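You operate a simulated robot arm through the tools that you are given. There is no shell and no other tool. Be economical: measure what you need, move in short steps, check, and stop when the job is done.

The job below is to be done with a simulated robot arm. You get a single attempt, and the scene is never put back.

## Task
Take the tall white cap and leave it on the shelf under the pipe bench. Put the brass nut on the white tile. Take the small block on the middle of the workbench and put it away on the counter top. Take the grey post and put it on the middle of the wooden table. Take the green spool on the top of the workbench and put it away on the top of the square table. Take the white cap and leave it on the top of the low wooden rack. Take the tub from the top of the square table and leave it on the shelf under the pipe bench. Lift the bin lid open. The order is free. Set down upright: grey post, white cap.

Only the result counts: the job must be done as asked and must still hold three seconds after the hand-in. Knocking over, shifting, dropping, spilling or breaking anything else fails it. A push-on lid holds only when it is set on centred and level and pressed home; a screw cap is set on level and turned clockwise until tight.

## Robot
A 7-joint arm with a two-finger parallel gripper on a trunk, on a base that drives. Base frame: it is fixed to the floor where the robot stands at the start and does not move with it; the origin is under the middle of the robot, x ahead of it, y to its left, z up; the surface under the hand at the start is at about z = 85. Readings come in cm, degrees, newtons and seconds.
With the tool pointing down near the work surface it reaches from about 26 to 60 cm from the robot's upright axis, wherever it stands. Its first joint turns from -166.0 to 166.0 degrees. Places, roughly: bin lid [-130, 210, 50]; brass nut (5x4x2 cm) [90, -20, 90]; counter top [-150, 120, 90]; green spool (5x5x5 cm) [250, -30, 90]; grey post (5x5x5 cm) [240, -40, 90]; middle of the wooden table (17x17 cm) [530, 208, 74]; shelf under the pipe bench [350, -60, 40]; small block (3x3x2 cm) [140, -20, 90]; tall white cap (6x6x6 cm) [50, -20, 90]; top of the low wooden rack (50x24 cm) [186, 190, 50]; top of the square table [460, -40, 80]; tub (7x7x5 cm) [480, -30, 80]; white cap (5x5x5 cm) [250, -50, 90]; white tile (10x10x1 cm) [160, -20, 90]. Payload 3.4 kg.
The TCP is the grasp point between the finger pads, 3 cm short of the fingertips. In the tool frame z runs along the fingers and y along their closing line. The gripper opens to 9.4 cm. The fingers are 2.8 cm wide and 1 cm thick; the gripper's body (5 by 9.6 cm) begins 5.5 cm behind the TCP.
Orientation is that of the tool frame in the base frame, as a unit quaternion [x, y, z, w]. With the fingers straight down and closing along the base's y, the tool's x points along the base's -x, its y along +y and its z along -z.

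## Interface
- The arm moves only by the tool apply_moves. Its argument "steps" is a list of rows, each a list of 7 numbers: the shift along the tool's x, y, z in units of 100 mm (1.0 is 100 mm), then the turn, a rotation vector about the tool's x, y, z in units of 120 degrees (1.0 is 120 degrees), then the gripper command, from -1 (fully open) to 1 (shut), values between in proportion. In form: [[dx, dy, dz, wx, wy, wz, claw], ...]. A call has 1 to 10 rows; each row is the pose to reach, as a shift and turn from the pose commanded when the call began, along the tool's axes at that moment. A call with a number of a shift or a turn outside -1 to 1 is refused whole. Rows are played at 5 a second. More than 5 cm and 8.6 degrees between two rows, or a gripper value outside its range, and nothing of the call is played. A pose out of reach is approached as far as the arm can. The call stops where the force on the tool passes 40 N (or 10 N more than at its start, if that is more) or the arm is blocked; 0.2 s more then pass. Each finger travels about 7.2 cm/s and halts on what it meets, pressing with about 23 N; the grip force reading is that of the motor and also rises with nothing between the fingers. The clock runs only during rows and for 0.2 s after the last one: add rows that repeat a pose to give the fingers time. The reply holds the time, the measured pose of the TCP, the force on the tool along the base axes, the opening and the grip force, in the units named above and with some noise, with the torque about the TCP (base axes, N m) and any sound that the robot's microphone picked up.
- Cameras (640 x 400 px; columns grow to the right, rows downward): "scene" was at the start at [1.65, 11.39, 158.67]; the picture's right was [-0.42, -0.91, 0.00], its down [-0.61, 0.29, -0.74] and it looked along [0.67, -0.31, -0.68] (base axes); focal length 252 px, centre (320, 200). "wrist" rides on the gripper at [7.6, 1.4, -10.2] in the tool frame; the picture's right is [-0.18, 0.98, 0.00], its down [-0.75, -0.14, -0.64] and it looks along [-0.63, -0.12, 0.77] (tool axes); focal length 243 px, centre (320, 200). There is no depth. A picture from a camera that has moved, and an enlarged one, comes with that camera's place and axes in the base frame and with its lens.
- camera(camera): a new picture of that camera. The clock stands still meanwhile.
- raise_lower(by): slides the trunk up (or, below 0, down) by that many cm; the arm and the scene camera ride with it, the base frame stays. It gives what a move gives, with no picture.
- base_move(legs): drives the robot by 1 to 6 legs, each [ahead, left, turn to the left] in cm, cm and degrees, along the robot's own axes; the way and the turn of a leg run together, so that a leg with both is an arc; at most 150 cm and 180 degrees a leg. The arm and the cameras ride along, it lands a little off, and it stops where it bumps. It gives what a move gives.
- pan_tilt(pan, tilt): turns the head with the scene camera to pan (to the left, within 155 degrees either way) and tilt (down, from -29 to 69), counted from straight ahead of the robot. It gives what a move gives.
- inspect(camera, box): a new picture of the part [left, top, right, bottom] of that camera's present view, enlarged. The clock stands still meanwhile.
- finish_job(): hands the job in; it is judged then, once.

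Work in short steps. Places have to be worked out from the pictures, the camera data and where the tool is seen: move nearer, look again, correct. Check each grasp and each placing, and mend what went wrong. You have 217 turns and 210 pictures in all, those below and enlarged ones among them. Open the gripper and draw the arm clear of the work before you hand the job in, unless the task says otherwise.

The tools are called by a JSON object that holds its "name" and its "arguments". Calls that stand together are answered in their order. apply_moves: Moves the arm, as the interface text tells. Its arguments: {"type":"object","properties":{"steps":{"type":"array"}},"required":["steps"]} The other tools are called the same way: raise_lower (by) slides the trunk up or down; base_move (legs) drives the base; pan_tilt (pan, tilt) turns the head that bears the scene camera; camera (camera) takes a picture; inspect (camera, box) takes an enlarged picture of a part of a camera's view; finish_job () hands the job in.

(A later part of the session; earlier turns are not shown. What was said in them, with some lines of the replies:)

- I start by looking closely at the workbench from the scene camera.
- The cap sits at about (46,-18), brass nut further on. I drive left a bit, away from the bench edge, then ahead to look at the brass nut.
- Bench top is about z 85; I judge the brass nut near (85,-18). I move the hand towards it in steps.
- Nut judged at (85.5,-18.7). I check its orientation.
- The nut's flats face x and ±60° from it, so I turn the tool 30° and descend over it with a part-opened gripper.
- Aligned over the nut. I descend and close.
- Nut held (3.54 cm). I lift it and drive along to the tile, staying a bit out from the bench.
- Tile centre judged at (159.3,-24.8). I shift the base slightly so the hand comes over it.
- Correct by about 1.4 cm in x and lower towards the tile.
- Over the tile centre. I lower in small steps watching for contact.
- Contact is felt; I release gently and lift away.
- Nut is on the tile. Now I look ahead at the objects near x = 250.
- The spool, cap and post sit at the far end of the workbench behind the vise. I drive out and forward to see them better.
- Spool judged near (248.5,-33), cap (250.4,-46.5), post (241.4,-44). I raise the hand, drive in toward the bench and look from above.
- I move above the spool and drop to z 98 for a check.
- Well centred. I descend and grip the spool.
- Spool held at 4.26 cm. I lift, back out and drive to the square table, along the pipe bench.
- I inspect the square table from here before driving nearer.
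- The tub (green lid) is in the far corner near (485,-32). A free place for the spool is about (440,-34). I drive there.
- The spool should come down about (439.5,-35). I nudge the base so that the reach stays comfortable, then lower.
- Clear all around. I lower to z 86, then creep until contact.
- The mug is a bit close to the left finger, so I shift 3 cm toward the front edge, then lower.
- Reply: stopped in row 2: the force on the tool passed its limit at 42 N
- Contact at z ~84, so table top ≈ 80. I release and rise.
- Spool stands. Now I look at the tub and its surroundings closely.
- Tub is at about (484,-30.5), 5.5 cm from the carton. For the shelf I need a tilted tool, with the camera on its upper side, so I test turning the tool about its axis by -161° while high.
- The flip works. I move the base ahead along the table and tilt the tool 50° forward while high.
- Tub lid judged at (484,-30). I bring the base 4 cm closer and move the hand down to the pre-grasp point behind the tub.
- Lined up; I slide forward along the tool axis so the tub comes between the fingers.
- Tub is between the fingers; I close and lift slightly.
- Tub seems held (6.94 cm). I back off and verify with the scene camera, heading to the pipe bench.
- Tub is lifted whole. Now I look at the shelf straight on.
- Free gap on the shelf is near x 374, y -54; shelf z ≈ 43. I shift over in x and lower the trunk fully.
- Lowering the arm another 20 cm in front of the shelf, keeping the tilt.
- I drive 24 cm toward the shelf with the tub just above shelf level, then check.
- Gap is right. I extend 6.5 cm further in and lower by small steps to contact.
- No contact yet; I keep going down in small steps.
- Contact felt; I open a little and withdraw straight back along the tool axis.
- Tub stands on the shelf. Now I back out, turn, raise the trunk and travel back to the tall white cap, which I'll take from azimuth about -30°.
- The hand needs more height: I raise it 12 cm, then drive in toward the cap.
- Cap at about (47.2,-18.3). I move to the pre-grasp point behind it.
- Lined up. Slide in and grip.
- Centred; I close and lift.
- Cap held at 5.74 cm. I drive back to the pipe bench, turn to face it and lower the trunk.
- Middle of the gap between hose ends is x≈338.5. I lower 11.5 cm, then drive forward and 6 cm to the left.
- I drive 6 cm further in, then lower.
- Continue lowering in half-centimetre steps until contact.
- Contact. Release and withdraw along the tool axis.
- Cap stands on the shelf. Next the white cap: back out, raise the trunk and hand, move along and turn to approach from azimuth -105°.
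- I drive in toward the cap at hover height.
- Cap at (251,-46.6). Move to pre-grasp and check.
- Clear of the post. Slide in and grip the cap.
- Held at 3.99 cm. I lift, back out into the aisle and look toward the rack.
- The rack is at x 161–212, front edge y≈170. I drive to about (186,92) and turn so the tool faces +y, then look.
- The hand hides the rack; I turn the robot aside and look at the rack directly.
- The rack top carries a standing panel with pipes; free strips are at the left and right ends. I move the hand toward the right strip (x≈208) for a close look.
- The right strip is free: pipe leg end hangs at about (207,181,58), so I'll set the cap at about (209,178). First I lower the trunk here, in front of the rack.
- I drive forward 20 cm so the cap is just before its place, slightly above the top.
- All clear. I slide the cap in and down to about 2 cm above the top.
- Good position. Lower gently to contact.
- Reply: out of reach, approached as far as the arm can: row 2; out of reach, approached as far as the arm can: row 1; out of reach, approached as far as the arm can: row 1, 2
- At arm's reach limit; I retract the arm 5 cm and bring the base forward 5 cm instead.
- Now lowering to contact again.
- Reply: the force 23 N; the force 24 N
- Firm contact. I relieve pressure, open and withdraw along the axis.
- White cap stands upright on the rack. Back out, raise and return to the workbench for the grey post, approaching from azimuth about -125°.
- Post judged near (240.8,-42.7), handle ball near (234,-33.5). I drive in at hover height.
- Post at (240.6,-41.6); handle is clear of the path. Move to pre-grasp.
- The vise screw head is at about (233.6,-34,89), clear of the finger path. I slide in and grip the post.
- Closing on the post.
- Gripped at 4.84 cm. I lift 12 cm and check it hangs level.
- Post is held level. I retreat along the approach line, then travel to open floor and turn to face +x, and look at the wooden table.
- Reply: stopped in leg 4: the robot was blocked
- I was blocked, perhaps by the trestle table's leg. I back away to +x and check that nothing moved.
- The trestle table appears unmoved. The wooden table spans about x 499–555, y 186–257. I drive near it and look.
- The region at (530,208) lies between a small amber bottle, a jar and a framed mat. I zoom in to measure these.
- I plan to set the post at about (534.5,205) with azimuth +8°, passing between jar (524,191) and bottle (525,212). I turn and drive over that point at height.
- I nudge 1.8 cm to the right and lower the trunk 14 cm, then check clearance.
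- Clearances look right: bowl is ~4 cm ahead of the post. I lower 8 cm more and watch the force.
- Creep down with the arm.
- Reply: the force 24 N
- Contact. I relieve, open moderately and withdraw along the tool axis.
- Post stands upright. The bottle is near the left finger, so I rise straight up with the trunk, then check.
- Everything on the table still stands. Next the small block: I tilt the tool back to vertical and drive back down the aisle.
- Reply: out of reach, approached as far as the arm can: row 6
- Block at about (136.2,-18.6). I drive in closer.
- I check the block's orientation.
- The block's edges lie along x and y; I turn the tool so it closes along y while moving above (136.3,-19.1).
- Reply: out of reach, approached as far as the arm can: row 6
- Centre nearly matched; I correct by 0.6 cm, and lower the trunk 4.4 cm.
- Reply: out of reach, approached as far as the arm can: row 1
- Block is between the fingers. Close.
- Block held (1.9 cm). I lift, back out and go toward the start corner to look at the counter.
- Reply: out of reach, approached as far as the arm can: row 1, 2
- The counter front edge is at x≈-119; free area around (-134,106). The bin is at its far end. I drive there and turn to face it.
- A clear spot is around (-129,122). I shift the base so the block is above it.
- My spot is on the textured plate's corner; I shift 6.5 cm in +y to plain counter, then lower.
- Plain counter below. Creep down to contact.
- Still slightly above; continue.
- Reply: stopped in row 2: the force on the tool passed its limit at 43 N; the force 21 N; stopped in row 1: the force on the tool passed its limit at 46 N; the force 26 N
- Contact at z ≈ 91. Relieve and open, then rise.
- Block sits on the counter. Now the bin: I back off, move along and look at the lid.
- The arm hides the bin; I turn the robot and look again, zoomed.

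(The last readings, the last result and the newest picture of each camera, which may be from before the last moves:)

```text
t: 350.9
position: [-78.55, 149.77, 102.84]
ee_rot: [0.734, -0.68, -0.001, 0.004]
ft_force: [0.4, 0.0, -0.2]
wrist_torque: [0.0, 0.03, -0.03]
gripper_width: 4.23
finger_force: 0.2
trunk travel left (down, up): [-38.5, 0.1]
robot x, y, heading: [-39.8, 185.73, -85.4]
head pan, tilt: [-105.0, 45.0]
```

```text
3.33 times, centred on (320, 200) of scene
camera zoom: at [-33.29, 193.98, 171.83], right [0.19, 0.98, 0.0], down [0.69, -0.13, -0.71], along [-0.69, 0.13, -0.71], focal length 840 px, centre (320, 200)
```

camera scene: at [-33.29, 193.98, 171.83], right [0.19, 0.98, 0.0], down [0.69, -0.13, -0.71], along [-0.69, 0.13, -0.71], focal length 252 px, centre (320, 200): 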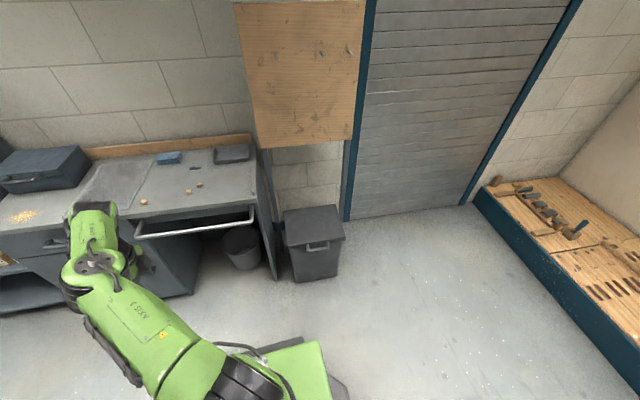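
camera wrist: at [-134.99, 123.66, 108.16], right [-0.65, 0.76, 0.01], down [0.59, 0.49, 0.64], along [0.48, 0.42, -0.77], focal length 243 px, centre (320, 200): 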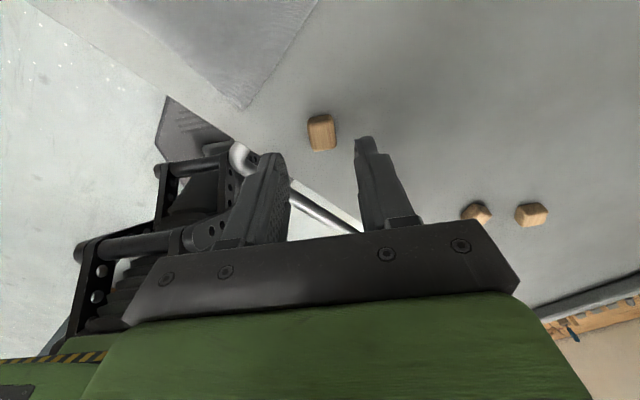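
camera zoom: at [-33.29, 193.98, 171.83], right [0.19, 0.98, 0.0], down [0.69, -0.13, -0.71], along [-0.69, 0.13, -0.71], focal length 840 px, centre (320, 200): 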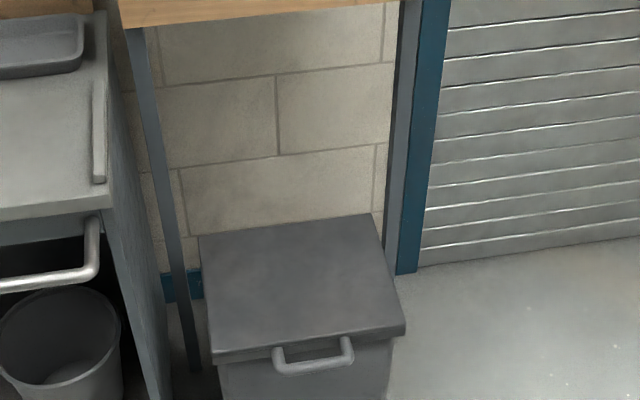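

Lid is about x -146…-118, y 191–225, hinge at the wall side; the handle bar is near (-113.5, 203–215, 48). I'll approach from the +y side; first I go there and look from the side.

{"name": "base_move", "arguments": {"legs": [[0, 0, 45.4], [-49.5, 59, 0], [-15, -12.6, 0]]}}

{"name": "pan_tilt", "arguments": {"pan": -100, "tilt": 40}}

{"name": "camera", "arguments": {"camera": "scene"}}

```text
t: 358.3
position: [-60.99, 210.06, 102.76]
ee_rot: [0.94, -0.341, 0.001, 0.005]
ft_force: [0.2, 0.1, -0.7]
wrist_torque: [0.03, 0.01, -0.02]
gripper_width: 4.22
finger_force: 0.1
trunk travel left (down, up): [-38.5, 0.1]
robot x, y, heading: [-59.96, 262.45, -40.0]
head pan, tilt: [-105.0, 45.0]
```

```text
t: 359.0
position: [-61.0, 210.23, 102.75]
ee_rot: [0.94, -0.341, 0.0, 0.004]
ft_force: [0.0, -0.4, -0.4]
wrist_torque: [-0.02, 0.01, -0.02]
gripper_width: 4.21
finger_force: 0.1
trunk travel left (down, up): [-38.5, 0.1]
robot x, y, heading: [-59.85, 263.08, -39.8]
head pan, tilt: [-100.0, 40.0]
```

```text
83 pictures are left
camera scene: at [-61.16, 272.51, 172.55], right [-0.64, 0.77, 0.0], down [0.49, 0.41, -0.77], along [-0.59, -0.49, -0.64], focal length 252 px, centre (320, 200)
```

scene: 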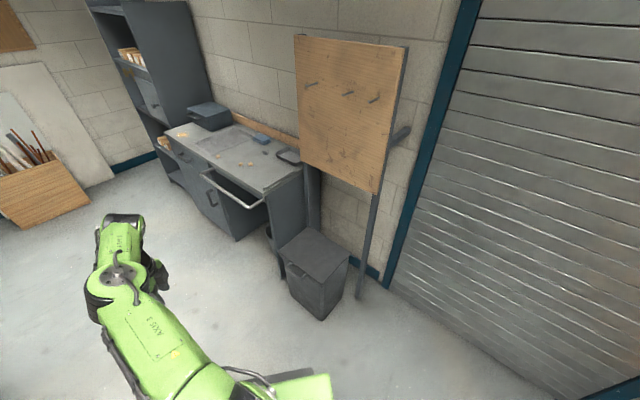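

The board behind the bin starts at z≈97, x≈-152, so I'll push the lid up from the front with closed fingers under the handle, tool tilted, hand leaning away from the wall. I reposition in front and re-orient the tool.

{"name": "base_move", "arguments": {"legs": [[48, -26, 0], [0, 0, -90]]}}

{"name": "apply_moves", "arguments": {"steps": [[0, 0, 0, 0, 0, 0.069, 1], [0, 0, 0, 0, 0, 0.138, 1], [0, 0, 0, 0, 0, 0.206, 1], [0, 0, 0, 0, 0, 0.275, 1], [0, 0, 0, 0, 0, 0.344, 1], [0, 0, 0, 0, 0, 0.4125, 1]]}}

{"name": "apply_moves", "arguments": {"steps": [[0, 0, 0, 0, 0.07, 0, 1], [0, 0, 0, 0, 0.14, 0, 1], [0, 0, 0, 0, 0.21, 0, 1], [0, 0, 0, 0, 0.28, 0, 1], [0, 0, 0, 0, 0.35, 0, 1], [0, 0, 0, 0, 0.417, 0, 1]]}}

{"name": "pan_tilt", "arguments": {"pan": -50, "tilt": 50}}

{"name": "camera", "arguments": {"camera": "wrist"}}

{"name": "camera", "arguments": {"camera": "scene"}}

```text
t: 366.0
position: [-92.05, 212.82, 102.84]
ee_rot: [-0.424, 0.906, 0.003, -0.004]
ft_force: [-0.6, -0.2, 0.4]
wrist_torque: [0.01, -0.01, 0.01]
gripper_width: 4.23
finger_force: 0.0
trunk travel left (down, up): [-38.5, 0.1]
robot x, y, heading: [-39.28, 212.03, -129.8]
head pan, tilt: [-100.0, 40.0]
```

```text
t: 367.4
position: [-91.92, 212.81, 102.81]
ee_rot: [-0.003, 1.0, 0.002, -0.005]
ft_force: [0.0, -0.4, -0.2]
wrist_torque: [-0.01, 0.02, 0.0]
gripper_width: 0.0
finger_force: 23.4
trunk travel left (down, up): [-38.5, 0.1]
robot x, y, heading: [-39.44, 211.3, -130.1]
head pan, tilt: [-100.0, 40.0]
```

```text
t: 368.8
position: [-91.97, 212.86, 102.69]
ee_rot: [-0.006, 0.904, 0.0, -0.427]
ft_force: [0.0, -0.3, -1.0]
wrist_torque: [-0.03, 0.04, -0.01]
gripper_width: 0.0
finger_force: 22.6
trunk travel left (down, up): [-38.5, 0.1]
robot x, y, heading: [-39.45, 211.67, -129.8]
head pan, tilt: [-100.0, 40.0]
```

```text
t: 370.0
position: [-92.06, 212.78, 102.9]
ee_rot: [-0.005, 0.905, 0.0, -0.426]
ft_force: [0.1, 0.0, 0.3]
wrist_torque: [0.0, -0.01, -0.02]
gripper_width: 0.0
finger_force: 23.1
trunk travel left (down, up): [-38.5, 0.1]
robot x, y, heading: [-39.37, 211.61, -129.8]
head pan, tilt: [-50.0, 50.0]
```

```text
82 pictures are left
camera wrist: at [-88.87, 214.23, 115.22], right [0.11, 0.98, -0.14], down [0.98, -0.13, -0.17], along [-0.19, -0.12, -0.98], focal length 243 px, centre (320, 200)
```

wrist: 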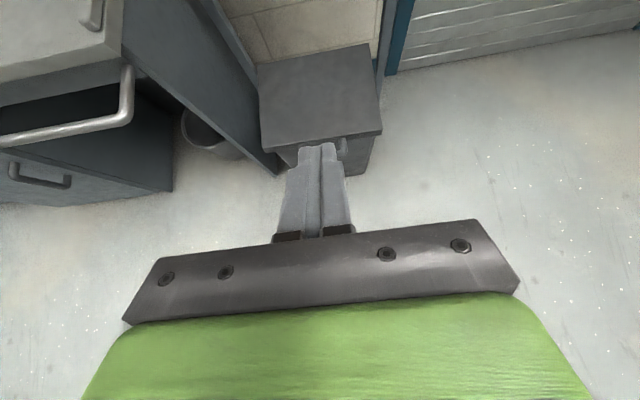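

```text
81 pictures are left
camera scene: at [-31.54, 206.27, 171.14], right [0.0, 1.0, 0.0], down [0.77, 0.0, -0.64], along [-0.64, 0.0, -0.77], focal length 252 px, centre (320, 200)
```

scene: 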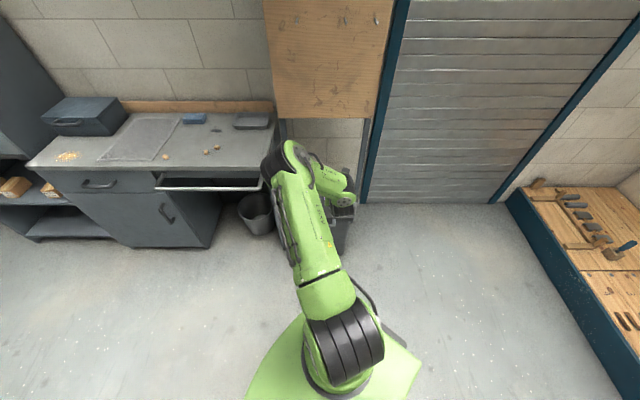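

Now lower the trunk fully in front of the bin and look at the handle.

{"name": "raise_lower", "arguments": {"by": -38.5}}

{"name": "camera", "arguments": {"camera": "wrist"}}

{"name": "camera", "arguments": {"camera": "scene"}}

```text
t: 373.7
position: [-91.98, 212.85, 64.42]
ee_rot: [-0.005, 0.904, 0.0, -0.427]
ft_force: [-0.3, 0.0, -0.1]
wrist_torque: [0.04, 0.01, 0.02]
gripper_width: 0.0
finger_force: 23.0
trunk travel left (down, up): [0.0, 38.6]
robot x, y, heading: [-39.64, 211.83, -129.7]
head pan, tilt: [-50.0, 50.0]
```

```text
80 pictures are left
camera wrist: at [-88.86, 214.23, 76.82], right [0.11, 0.98, -0.14], down [0.98, -0.13, -0.17], along [-0.19, -0.12, -0.97], focal length 243 px, centre (320, 200)
```

wrist: 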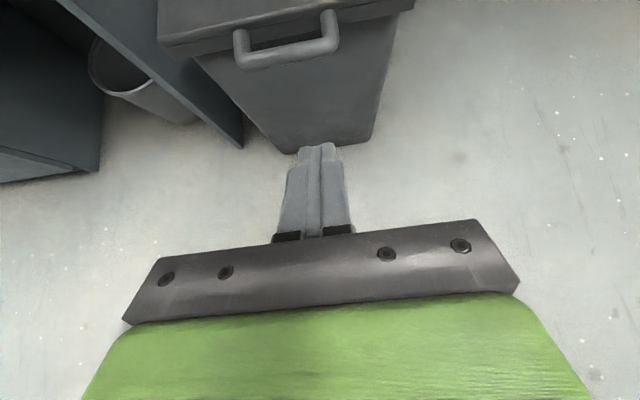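

```text
79 pictures are left
camera scene: at [-31.53, 206.27, 132.74], right [0.0, 1.0, 0.0], down [0.77, 0.0, -0.64], along [-0.64, 0.0, -0.77], focal length 252 px, centre (320, 200)
```

scene: 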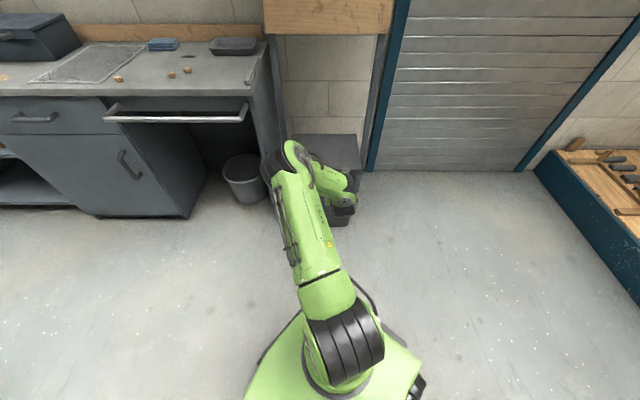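

Handle bar is at about (-115.5, 202–214, 46.5). I lower the closed fingers to z≈43 in front of it, centred at y 208.

{"name": "apply_moves", "arguments": {"steps": [[-0.28, -0.08, 0.22, 0, 0, 0, 1], [-0.55, -0.15, 0.45, 0, 0, 0, 1], [-0.82, -0.23, 0.67, 0, 0, 0, 1]]}}

{"name": "apply_moves", "arguments": {"steps": [[-0.28, -0.08, 0.22, 0, 0, 0, 1], [-0.55, -0.15, 0.45, 0, 0, 0, 1], [-0.82, -0.23, 0.67, 0, 0, 0, 1]]}}

{"name": "camera", "arguments": {"camera": "wrist"}}

```text
t: 374.5
position: [-92.16, 210.45, 53.73]
ee_rot: [-0.006, 0.904, -0.001, -0.428]
ft_force: [0.1, -0.2, 0.7]
wrist_torque: [0.0, -0.04, 0.03]
gripper_width: 0.02
finger_force: 22.5
trunk travel left (down, up): [0.0, 38.6]
robot x, y, heading: [-39.53, 211.44, -129.9]
head pan, tilt: [-50.0, 50.0]
```

```text
t: 375.3
position: [-92.15, 208.18, 43.15]
ee_rot: [-0.006, 0.904, -0.001, -0.428]
ft_force: [0.2, -0.7, 0.3]
wrist_torque: [0.0, -0.02, -0.01]
gripper_width: 0.0
finger_force: 23.2
trunk travel left (down, up): [0.0, 38.6]
robot x, y, heading: [-39.1, 211.72, -129.8]
head pan, tilt: [-50.0, 50.0]
```

```text
78 pictures are left
camera wrist: at [-88.87, 209.66, 55.61], right [0.11, 0.98, -0.14], down [0.98, -0.13, -0.18], along [-0.19, -0.12, -0.97], focal length 243 px, centre (320, 200)
```

wrist: 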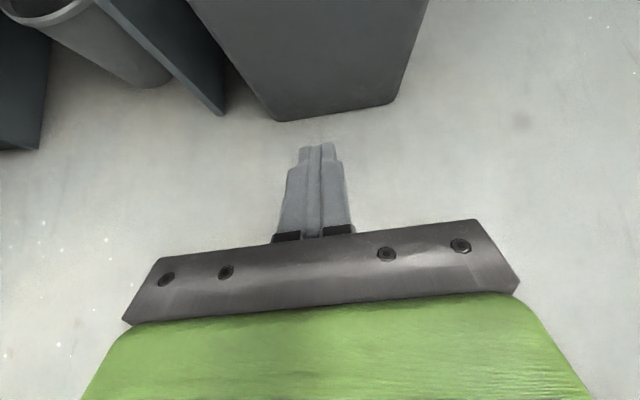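

Fingers are below handle level. I drive 20.5 cm forward so they go under the bar.

{"name": "base_move", "arguments": {"legs": [[13.1, -15.7, 0]]}}

{"name": "camera", "arguments": {"camera": "wrist"}}

```text
t: 376.9
position: [-112.41, 208.14, 43.3]
ee_rot: [-0.005, 0.904, 0.0, -0.426]
ft_force: [0.1, 0.3, 0.4]
wrist_torque: [-0.02, -0.04, 0.02]
gripper_width: 0.0
finger_force: 22.5
trunk travel left (down, up): [0.0, 38.6]
robot x, y, heading: [-59.91, 211.62, -129.9]
head pan, tilt: [-50.0, 50.0]
```

```text
77 pictures are left
camera wrist: at [-109.2, 209.56, 55.62], right [0.11, 0.98, -0.14], down [0.98, -0.13, -0.17], along [-0.19, -0.12, -0.97], focal length 243 px, centre (320, 200)
```

wrist: 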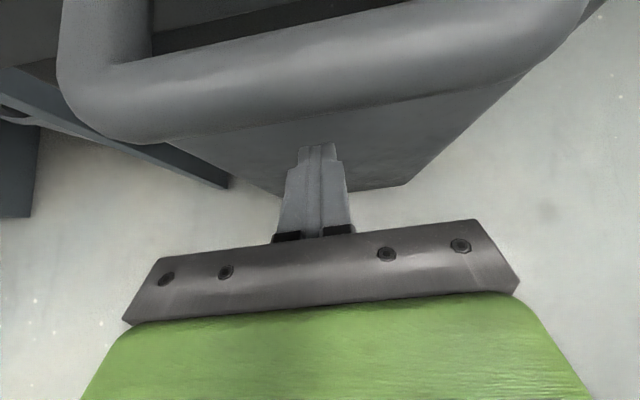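

The bar is at about (-113.2, 50.2). I raise the trunk in steps to touch and start lifting it.

{"name": "raise_lower", "arguments": {"by": 4}}

{"name": "raise_lower", "arguments": {"by": 3}}

{"name": "camera", "arguments": {"camera": "wrist"}}

```text
t: 377.7
position: [-112.36, 208.21, 47.07]
ee_rot: [-0.005, 0.905, 0.0, -0.426]
ft_force: [-1.2, -0.4, 0.1]
wrist_torque: [0.0, -0.02, 0.0]
gripper_width: 0.0
finger_force: 23.1
trunk travel left (down, up): [-4.0, 34.6]
robot x, y, heading: [-59.94, 211.71, -129.8]
head pan, tilt: [-50.0, 50.0]
```

```text
t: 378.5
position: [-112.31, 208.25, 49.94]
ee_rot: [-0.005, 0.905, 0.0, -0.426]
ft_force: [4.4, -0.1, -2.5]
wrist_torque: [0.03, 0.05, -0.07]
gripper_width: 0.01
finger_force: 22.8
trunk travel left (down, up): [-7.0, 31.6]
robot x, y, heading: [-59.57, 211.08, -129.7]
head pan, tilt: [-50.0, 50.0]
```

```text
76 pictures are left
camera wrist: at [-109.16, 209.56, 62.5], right [0.11, 0.98, -0.14], down [0.98, -0.13, -0.17], along [-0.19, -0.12, -0.98], focal length 243 px, centre (320, 200)
```

wrist: 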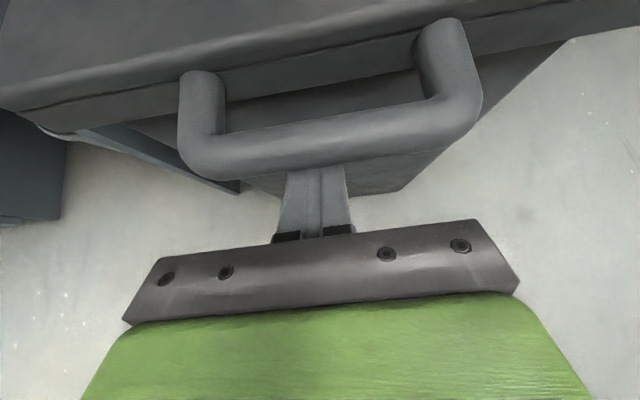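

Contact with the bar from below. I keep raising.

{"name": "raise_lower", "arguments": {"by": 5}}

{"name": "camera", "arguments": {"camera": "wrist"}}

```text
t: 379.4
position: [-112.45, 208.1, 54.97]
ee_rot: [-0.006, 0.904, 0.0, -0.427]
ft_force: [0.5, 0.2, -0.1]
wrist_torque: [0.0, -0.03, -0.02]
gripper_width: 0.0
finger_force: 22.6
trunk travel left (down, up): [-12.0, 26.6]
robot x, y, heading: [-59.67, 211.31, -129.9]
head pan, tilt: [-50.0, 50.0]
```

```text
75 pictures are left
camera wrist: at [-109.2, 209.55, 67.59], right [0.11, 0.98, -0.14], down [0.98, -0.13, -0.17], along [-0.19, -0.12, -0.97], focal length 243 px, centre (320, 200)
```

wrist: 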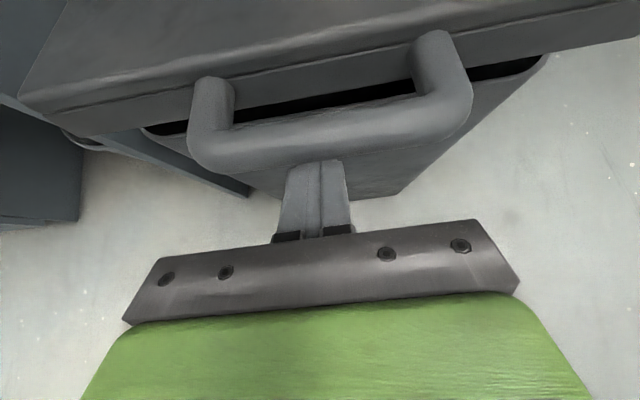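

Lid is opening. Continue: raise, with slight forward drive to follow the arc.

{"name": "raise_lower", "arguments": {"by": 6}}

{"name": "base_move", "arguments": {"legs": [[1.3, -1.5, 0]]}}

{"name": "raise_lower", "arguments": {"by": 5}}

{"name": "camera", "arguments": {"camera": "wrist"}}

```text
t: 380.4
position: [-112.35, 208.05, 61.11]
ee_rot: [-0.006, 0.904, 0.0, -0.427]
ft_force: [1.5, 0.4, -1.7]
wrist_torque: [-0.03, 0.01, -0.01]
gripper_width: 0.0
finger_force: 23.1
trunk travel left (down, up): [-18.0, 20.6]
robot x, y, heading: [-59.75, 211.13, -129.7]
head pan, tilt: [-50.0, 50.0]
```

```text
t: 381.2
position: [-114.33, 208.19, 61.04]
ee_rot: [-0.006, 0.905, -0.001, -0.425]
ft_force: [2.7, 0.1, -0.4]
wrist_torque: [0.01, 0.04, -0.03]
gripper_width: 0.0
finger_force: 23.1
trunk travel left (down, up): [-18.0, 20.6]
robot x, y, heading: [-61.74, 211.58, -129.9]
head pan, tilt: [-50.0, 50.0]
```

```text
t: 382.1
position: [-114.25, 208.14, 65.89]
ee_rot: [-0.005, 0.905, 0.0, -0.426]
ft_force: [1.1, -0.2, 0.0]
wrist_torque: [0.0, -0.01, -0.01]
gripper_width: 0.0
finger_force: 23.2
trunk travel left (down, up): [-23.0, 15.6]
robot x, y, heading: [-61.56, 211.87, -129.8]
head pan, tilt: [-50.0, 50.0]
```

```text
74 pictures are left
camera wrist: at [-111.11, 209.55, 78.51], right [0.11, 0.98, -0.14], down [0.98, -0.13, -0.17], along [-0.19, -0.12, -0.98], focal length 243 px, centre (320, 200)
```

wrist: 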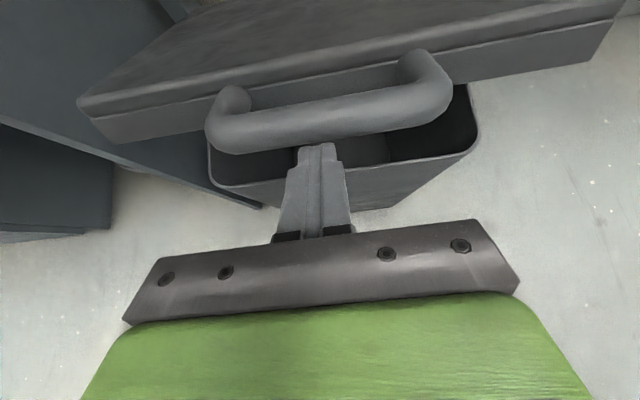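

Lid at ~27°. The bar nears the fingertips, so I drive forward 4 cm, then raise 5.

{"name": "base_move", "arguments": {"legs": [[2.6, -3.1, 0]]}}

{"name": "raise_lower", "arguments": {"by": 5}}

{"name": "base_move", "arguments": {"legs": [[1.9, -2.3, 0]]}}

{"name": "camera", "arguments": {"camera": "wrist"}}

```text
t: 383.0
position: [-118.42, 208.22, 65.94]
ee_rot: [-0.006, 0.905, -0.001, -0.425]
ft_force: [1.5, 1.3, -0.6]
wrist_torque: [0.01, 0.04, 0.01]
gripper_width: 0.01
finger_force: 23.0
trunk travel left (down, up): [-23.0, 15.6]
robot x, y, heading: [-65.32, 211.81, -130.0]
head pan, tilt: [-50.0, 50.0]
```

```text
t: 383.9
position: [-118.2, 208.15, 70.98]
ee_rot: [-0.005, 0.904, 0.001, -0.427]
ft_force: [0.7, 0.0, 0.1]
wrist_torque: [-0.02, 0.0, -0.02]
gripper_width: 0.01
finger_force: 22.6
trunk travel left (down, up): [-28.0, 10.6]
robot x, y, heading: [-66.02, 211.51, -129.8]
head pan, tilt: [-50.0, 50.0]
```

```text
t: 384.7
position: [-121.45, 208.09, 71.09]
ee_rot: [-0.005, 0.905, 0.0, -0.425]
ft_force: [0.7, 0.1, -1.1]
wrist_torque: [-0.03, 0.02, -0.03]
gripper_width: 0.0
finger_force: 23.0
trunk travel left (down, up): [-28.0, 10.6]
robot x, y, heading: [-68.32, 211.49, -129.8]
head pan, tilt: [-50.0, 50.0]
```

```text
73 pictures are left
camera wrist: at [-118.26, 209.58, 83.4], right [0.11, 0.98, -0.14], down [0.98, -0.13, -0.17], along [-0.19, -0.12, -0.98], focal length 243 px, centre (320, 200)
```

wrist: 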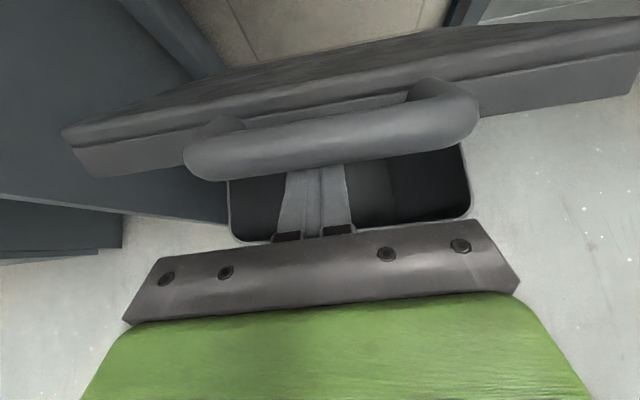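

Lid at ~42°. Continue forward and up.

{"name": "base_move", "arguments": {"legs": [[2.6, -3.1, 0]]}}

{"name": "raise_lower", "arguments": {"by": 5}}

{"name": "base_move", "arguments": {"legs": [[2.6, -3.1, 0]]}}

{"name": "camera", "arguments": {"camera": "wrist"}}

{"name": "camera", "arguments": {"camera": "scene"}}

```text
t: 385.6
position: [-123.31, 208.14, 71.37]
ee_rot: [-0.005, 0.904, 0.0, -0.427]
ft_force: [26.2, -2.3, 22.4]
wrist_torque: [-0.02, 0.14, -0.07]
gripper_width: 0.02
finger_force: 22.9
trunk travel left (down, up): [-28.0, 10.6]
robot x, y, heading: [-71.36, 211.74, -129.8]
head pan, tilt: [-50.0, 50.0]
stopped in leg 1: the force on the tool passed its limit at 187 N (the readings are from after the stop); the commanded pose is now the measured one
```

```text
t: 386.5
position: [-123.66, 208.08, 76.17]
ee_rot: [-0.006, 0.905, 0.0, -0.425]
ft_force: [0.9, -0.3, 0.6]
wrist_torque: [-0.01, 0.03, 0.02]
gripper_width: 0.0
finger_force: 23.0
trunk travel left (down, up): [-33.0, 5.6]
robot x, y, heading: [-71.96, 211.82, -129.8]
head pan, tilt: [-50.0, 50.0]
```

```text
t: 387.4
position: [-127.65, 208.19, 76.16]
ee_rot: [-0.005, 0.906, 0.0, -0.424]
ft_force: [-0.5, -0.2, -0.2]
wrist_torque: [0.01, -0.03, 0.03]
gripper_width: 0.0
finger_force: 23.1
trunk travel left (down, up): [-33.0, 5.6]
robot x, y, heading: [-74.89, 211.92, -129.7]
head pan, tilt: [-50.0, 50.0]
```

```text
72 pictures are left
camera wrist: at [-124.6, 209.67, 88.5], right [0.11, 0.98, -0.14], down [0.98, -0.13, -0.17], along [-0.18, -0.12, -0.98], focal length 243 px, centre (320, 200)
```

wrist: 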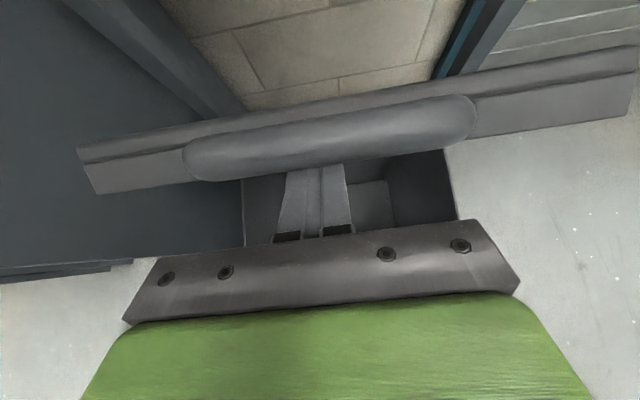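

```text
71 pictures are left
camera scene: at [-67.7, 206.2, 165.7], right [0.0, 1.0, 0.0], down [0.77, 0.0, -0.64], along [-0.64, 0.0, -0.77], focal length 252 px, centre (320, 200)
```

scene: 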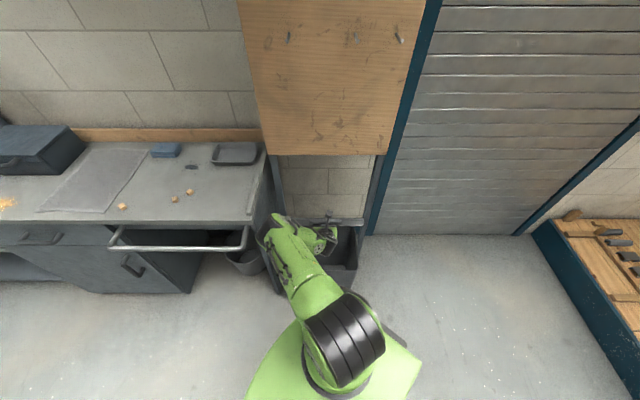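

Lid near 56°. A hard force spike came while driving, so now I use force-guarded arm motions along the arc.

{"name": "apply_moves", "arguments": {"steps": [[0.17, 0, 0.05, 0, 0, 0, 1], [0.345, 0, 0.105, 0, 0, 0, 1]]}}

{"name": "apply_moves", "arguments": {"steps": [[0.15, 0, 0.1, 0, 0, 0, 1], [0.3, 0, 0.2, 0, 0, 0, 1]]}}

{"name": "camera", "arguments": {"camera": "wrist"}}

```text
t: 388.0
position: [-130.56, 208.22, 78.11]
ee_rot: [-0.005, 0.905, 0.0, -0.425]
ft_force: [0.3, 0.0, -0.3]
wrist_torque: [-0.01, 0.06, 0.0]
gripper_width: 0.0
finger_force: 22.3
trunk travel left (down, up): [-33.0, 5.6]
robot x, y, heading: [-75.48, 211.41, -130.0]
head pan, tilt: [-50.0, 50.0]
```

```text
t: 388.6
position: [-133.99, 208.25, 79.31]
ee_rot: [-0.005, 0.905, 0.0, -0.426]
ft_force: [1.8, -1.3, 3.5]
wrist_torque: [0.0, -0.01, -0.02]
gripper_width: 0.01
finger_force: 22.8
trunk travel left (down, up): [-33.0, 5.6]
robot x, y, heading: [-75.32, 211.54, -129.7]
head pan, tilt: [-50.0, 50.0]
```

```text
70 pictures are left
camera wrist: at [-130.91, 209.71, 91.73], right [0.11, 0.98, -0.14], down [0.98, -0.13, -0.17], along [-0.19, -0.12, -0.98], focal length 243 px, centre (320, 200)
```

wrist: 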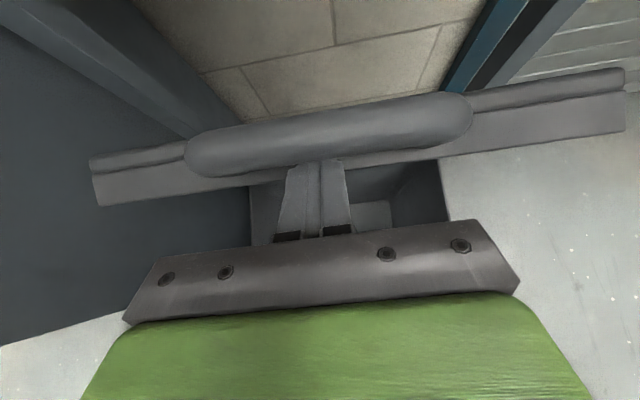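

About 70°. Continue pushing back.

{"name": "apply_moves", "arguments": {"steps": [[0.14, 0, 0.11, 0, 0, 0, 1], [0.28, 0, 0.22, 0, 0, 0, 1]]}}

{"name": "apply_moves", "arguments": {"steps": [[0.12, 0, 0.13, 0, 0, 0, 1], [0.24, 0, 0.26, 0, 0, 0, 1]]}}

{"name": "camera", "arguments": {"camera": "wrist"}}

{"name": "camera", "arguments": {"camera": "scene"}}

```text
t: 389.2
position: [-137.53, 208.2, 80.31]
ee_rot: [-0.006, 0.904, 0.0, -0.427]
ft_force: [4.6, 0.1, 19.3]
wrist_torque: [0.15, 0.18, -0.05]
gripper_width: 0.0
finger_force: 22.9
trunk travel left (down, up): [-33.0, 5.6]
robot x, y, heading: [-75.6, 211.64, -130.0]
head pan, tilt: [-50.0, 50.0]
```

```text
t: 389.8
position: [-141.17, 208.21, 80.45]
ee_rot: [-0.006, 0.903, 0.0, -0.429]
ft_force: [3.1, 2.6, 28.2]
wrist_torque: [0.33, 0.5, -0.05]
gripper_width: 0.01
finger_force: 22.8
trunk travel left (down, up): [-33.0, 5.6]
robot x, y, heading: [-75.44, 211.88, -130.1]
head pan, tilt: [-50.0, 50.0]
```

```text
69 pictures are left
camera wrist: at [-137.8, 209.61, 92.98], right [0.11, 0.98, -0.14], down [0.97, -0.13, -0.18], along [-0.2, -0.12, -0.97], focal length 243 px, centre (320, 200)
```

wrist: 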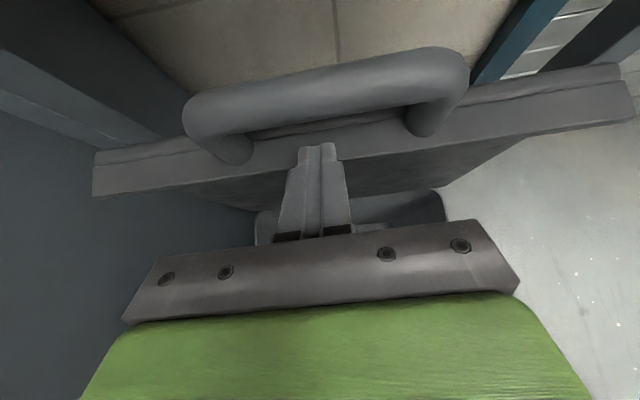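

```text
68 pictures are left
camera scene: at [-66.93, 206.33, 165.68], right [0.0, 1.0, 0.0], down [0.76, 0.0, -0.65], along [-0.65, 0.0, -0.76], focal length 252 px, centre (320, 200)
```

scene: 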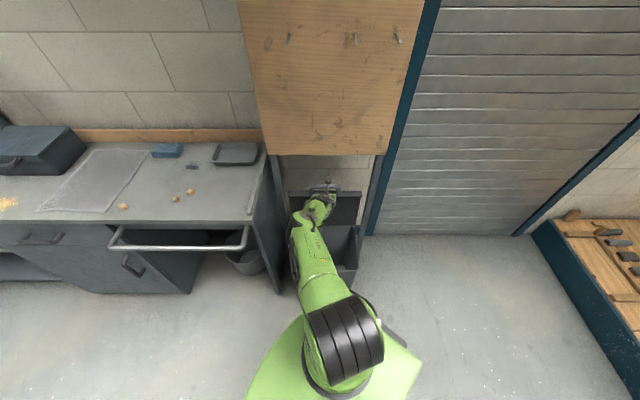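

Lid is near 88°. The fingertips bear down on the rim, so I raise 3 cm and push on the bar itself, guarded by force.

{"name": "apply_moves", "arguments": {"steps": [[0.12, 0, -0.09, 0, 0, 0, 1], [0.23, 0, -0.19, 0, 0, 0, 1]]}}

{"name": "apply_moves", "arguments": {"steps": [[0.1, 0, 0.12, 0, 0, 0, 1], [0.19, 0, 0.23, 0, 0, 0, 1]]}}

{"name": "camera", "arguments": {"camera": "wrist"}}

```text
t: 390.4
position: [-140.98, 208.1, 83.06]
ee_rot: [-0.005, 0.906, 0.0, -0.424]
ft_force: [0.2, 0.1, -0.6]
wrist_torque: [-0.02, 0.07, 0.01]
gripper_width: 0.0
finger_force: 22.9
trunk travel left (down, up): [-33.0, 5.6]
robot x, y, heading: [-75.25, 211.47, -129.6]
head pan, tilt: [-50.0, 50.0]
```

```text
t: 391.0
position: [-144.17, 207.97, 82.94]
ee_rot: [-0.005, 0.906, 0.0, -0.424]
ft_force: [0.4, -0.3, 0.3]
wrist_torque: [0.0, 0.02, 0.04]
gripper_width: 0.0
finger_force: 22.4
trunk travel left (down, up): [-33.0, 5.6]
robot x, y, heading: [-75.74, 211.8, -129.8]
head pan, tilt: [-50.0, 50.0]
```

```text
67 pictures are left
camera wrist: at [-140.96, 209.43, 95.45], right [0.11, 0.98, -0.14], down [0.98, -0.13, -0.17], along [-0.18, -0.12, -0.98], focal length 243 px, centre (320, 200)
```

wrist: 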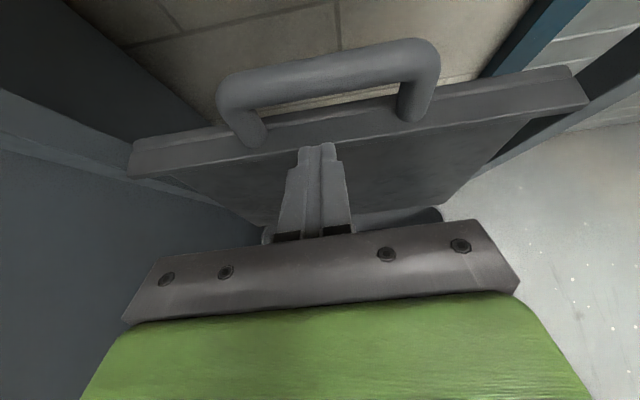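

Lid is now past vertical (~98°). I withdraw and check that it stays.

{"name": "apply_moves", "arguments": {"steps": [[-0.1, 0, -0.3, 0, 0, 0, 1], [-0.2, 0, -0.6, 0, 0, 0, 1], [-0.2, 0, -0.9, 0, 0, 0, 1], [-0.2, 0, -0.9, 0, 0, 0, 1], [-0.2, 0, -0.9, 0, 0, 0, 1], [-0.2, 0, -0.9, 0, 0, 0, 1]]}}

{"name": "camera", "arguments": {"camera": "wrist"}}

```text
t: 392.4
position: [-135.7, 208.13, 87.27]
ee_rot: [-0.005, 0.905, 0.0, -0.425]
ft_force: [0.0, 0.3, -0.3]
wrist_torque: [0.0, 0.0, -0.01]
gripper_width: 0.01
finger_force: 22.9
trunk travel left (down, up): [-33.0, 5.6]
robot x, y, heading: [-75.34, 211.5, -129.9]
head pan, tilt: [-50.0, 50.0]
```

```text
66 pictures are left
camera wrist: at [-132.62, 209.57, 99.74], right [0.11, 0.98, -0.14], down [0.98, -0.13, -0.17], along [-0.19, -0.12, -0.98], focal length 243 px, centre (320, 200)
```

wrist: 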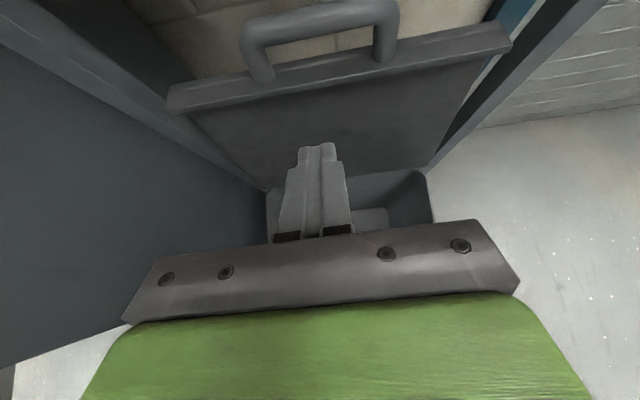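

The lid stays open. I open the gripper, back away and take a final look.

{"name": "base_move", "arguments": {"legs": [[-26, 31, 0]]}}

{"name": "apply_moves", "arguments": {"steps": [[0.2, 0, -0.2, 0, 0, 0, 0], [0.4, 0, -0.4, 0, 0, 0, -1], [0.4, 0, -0.4, 0, 0, 0, -1]]}}

{"name": "base_move", "arguments": {"legs": [[0, 0, 45]]}}

{"name": "pan_tilt", "arguments": {"pan": -100, "tilt": 45}}

{"name": "camera", "arguments": {"camera": "scene"}}

```text
t: 394.9
position: [-95.57, 208.4, 87.43]
ee_rot: [-0.006, 0.905, -0.001, -0.425]
ft_force: [0.6, -0.6, -0.8]
wrist_torque: [0.0, 0.0, -0.02]
gripper_width: 0.02
finger_force: 23.4
trunk travel left (down, up): [-33.0, 5.6]
robot x, y, heading: [-35.13, 211.99, -129.5]
head pan, tilt: [-50.0, 50.0]
```

```text
t: 395.7
position: [-95.3, 208.37, 92.88]
ee_rot: [-0.006, 0.905, 0.0, -0.425]
ft_force: [-0.1, -0.4, -0.1]
wrist_torque: [-0.01, -0.01, 0.02]
gripper_width: 9.41
finger_force: 0.1
trunk travel left (down, up): [-33.0, 5.6]
robot x, y, heading: [-35.19, 211.82, -129.8]
head pan, tilt: [-50.0, 50.0]
```

```text
t: 398.1
position: [-75.89, 167.68, 92.93]
ee_rot: [-0.344, 0.837, -0.159, -0.395]
ft_force: [-0.6, 0.5, 0.0]
wrist_torque: [0.01, -0.03, 0.02]
gripper_width: 9.39
finger_force: 0.0
trunk travel left (down, up): [-33.0, 5.6]
robot x, y, heading: [-35.17, 212.01, -86.1]
head pan, tilt: [-50.0, 50.0]
```

```text
t: 399.3
position: [-75.99, 167.56, 92.91]
ee_rot: [-0.343, 0.838, -0.159, -0.394]
ft_force: [-0.8, 1.1, -0.3]
wrist_torque: [0.01, 0.0, -0.04]
gripper_width: 9.4
finger_force: 0.0
trunk travel left (down, up): [-33.0, 5.6]
robot x, y, heading: [-35.31, 211.83, -85.8]
head pan, tilt: [-100.0, 45.0]
```

```text
65 pictures are left
camera scene: at [-28.49, 219.44, 166.38], right [0.1, 0.99, 0.0], down [0.7, -0.07, -0.71], along [-0.7, 0.07, -0.71], focal length 252 px, centre (320, 200)
```

scene: 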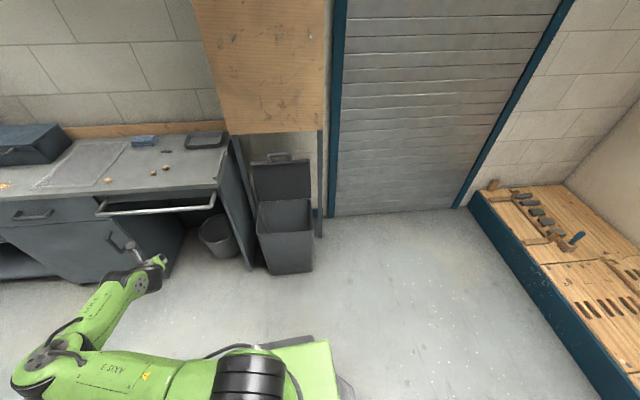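

The lid stands open, the bin has not shifted, and the arm is clear with the gripper open. All eight placements were checked as they were made, so I hand in.

{"name": "finish_job", "arguments": {}}

```text
The job is handed in.
```

I finished all eight items and handed the job in; the arm was clear and the gripper open.

- **Bin lid:** it stayed open past vertical after I let go. While I was lifting it, the force on the tool spiked to 187 N. The bin looked unmoved in the final picture.
- **Grey post:** it stands upright at about (534, 205), about 5 cm from the point you gave for the middle of the wooden table. A small bottle stood close to that point.
- **Trestle table:** the base bumped something near it once and stopped. The table and what was on it looked unmoved afterwards.
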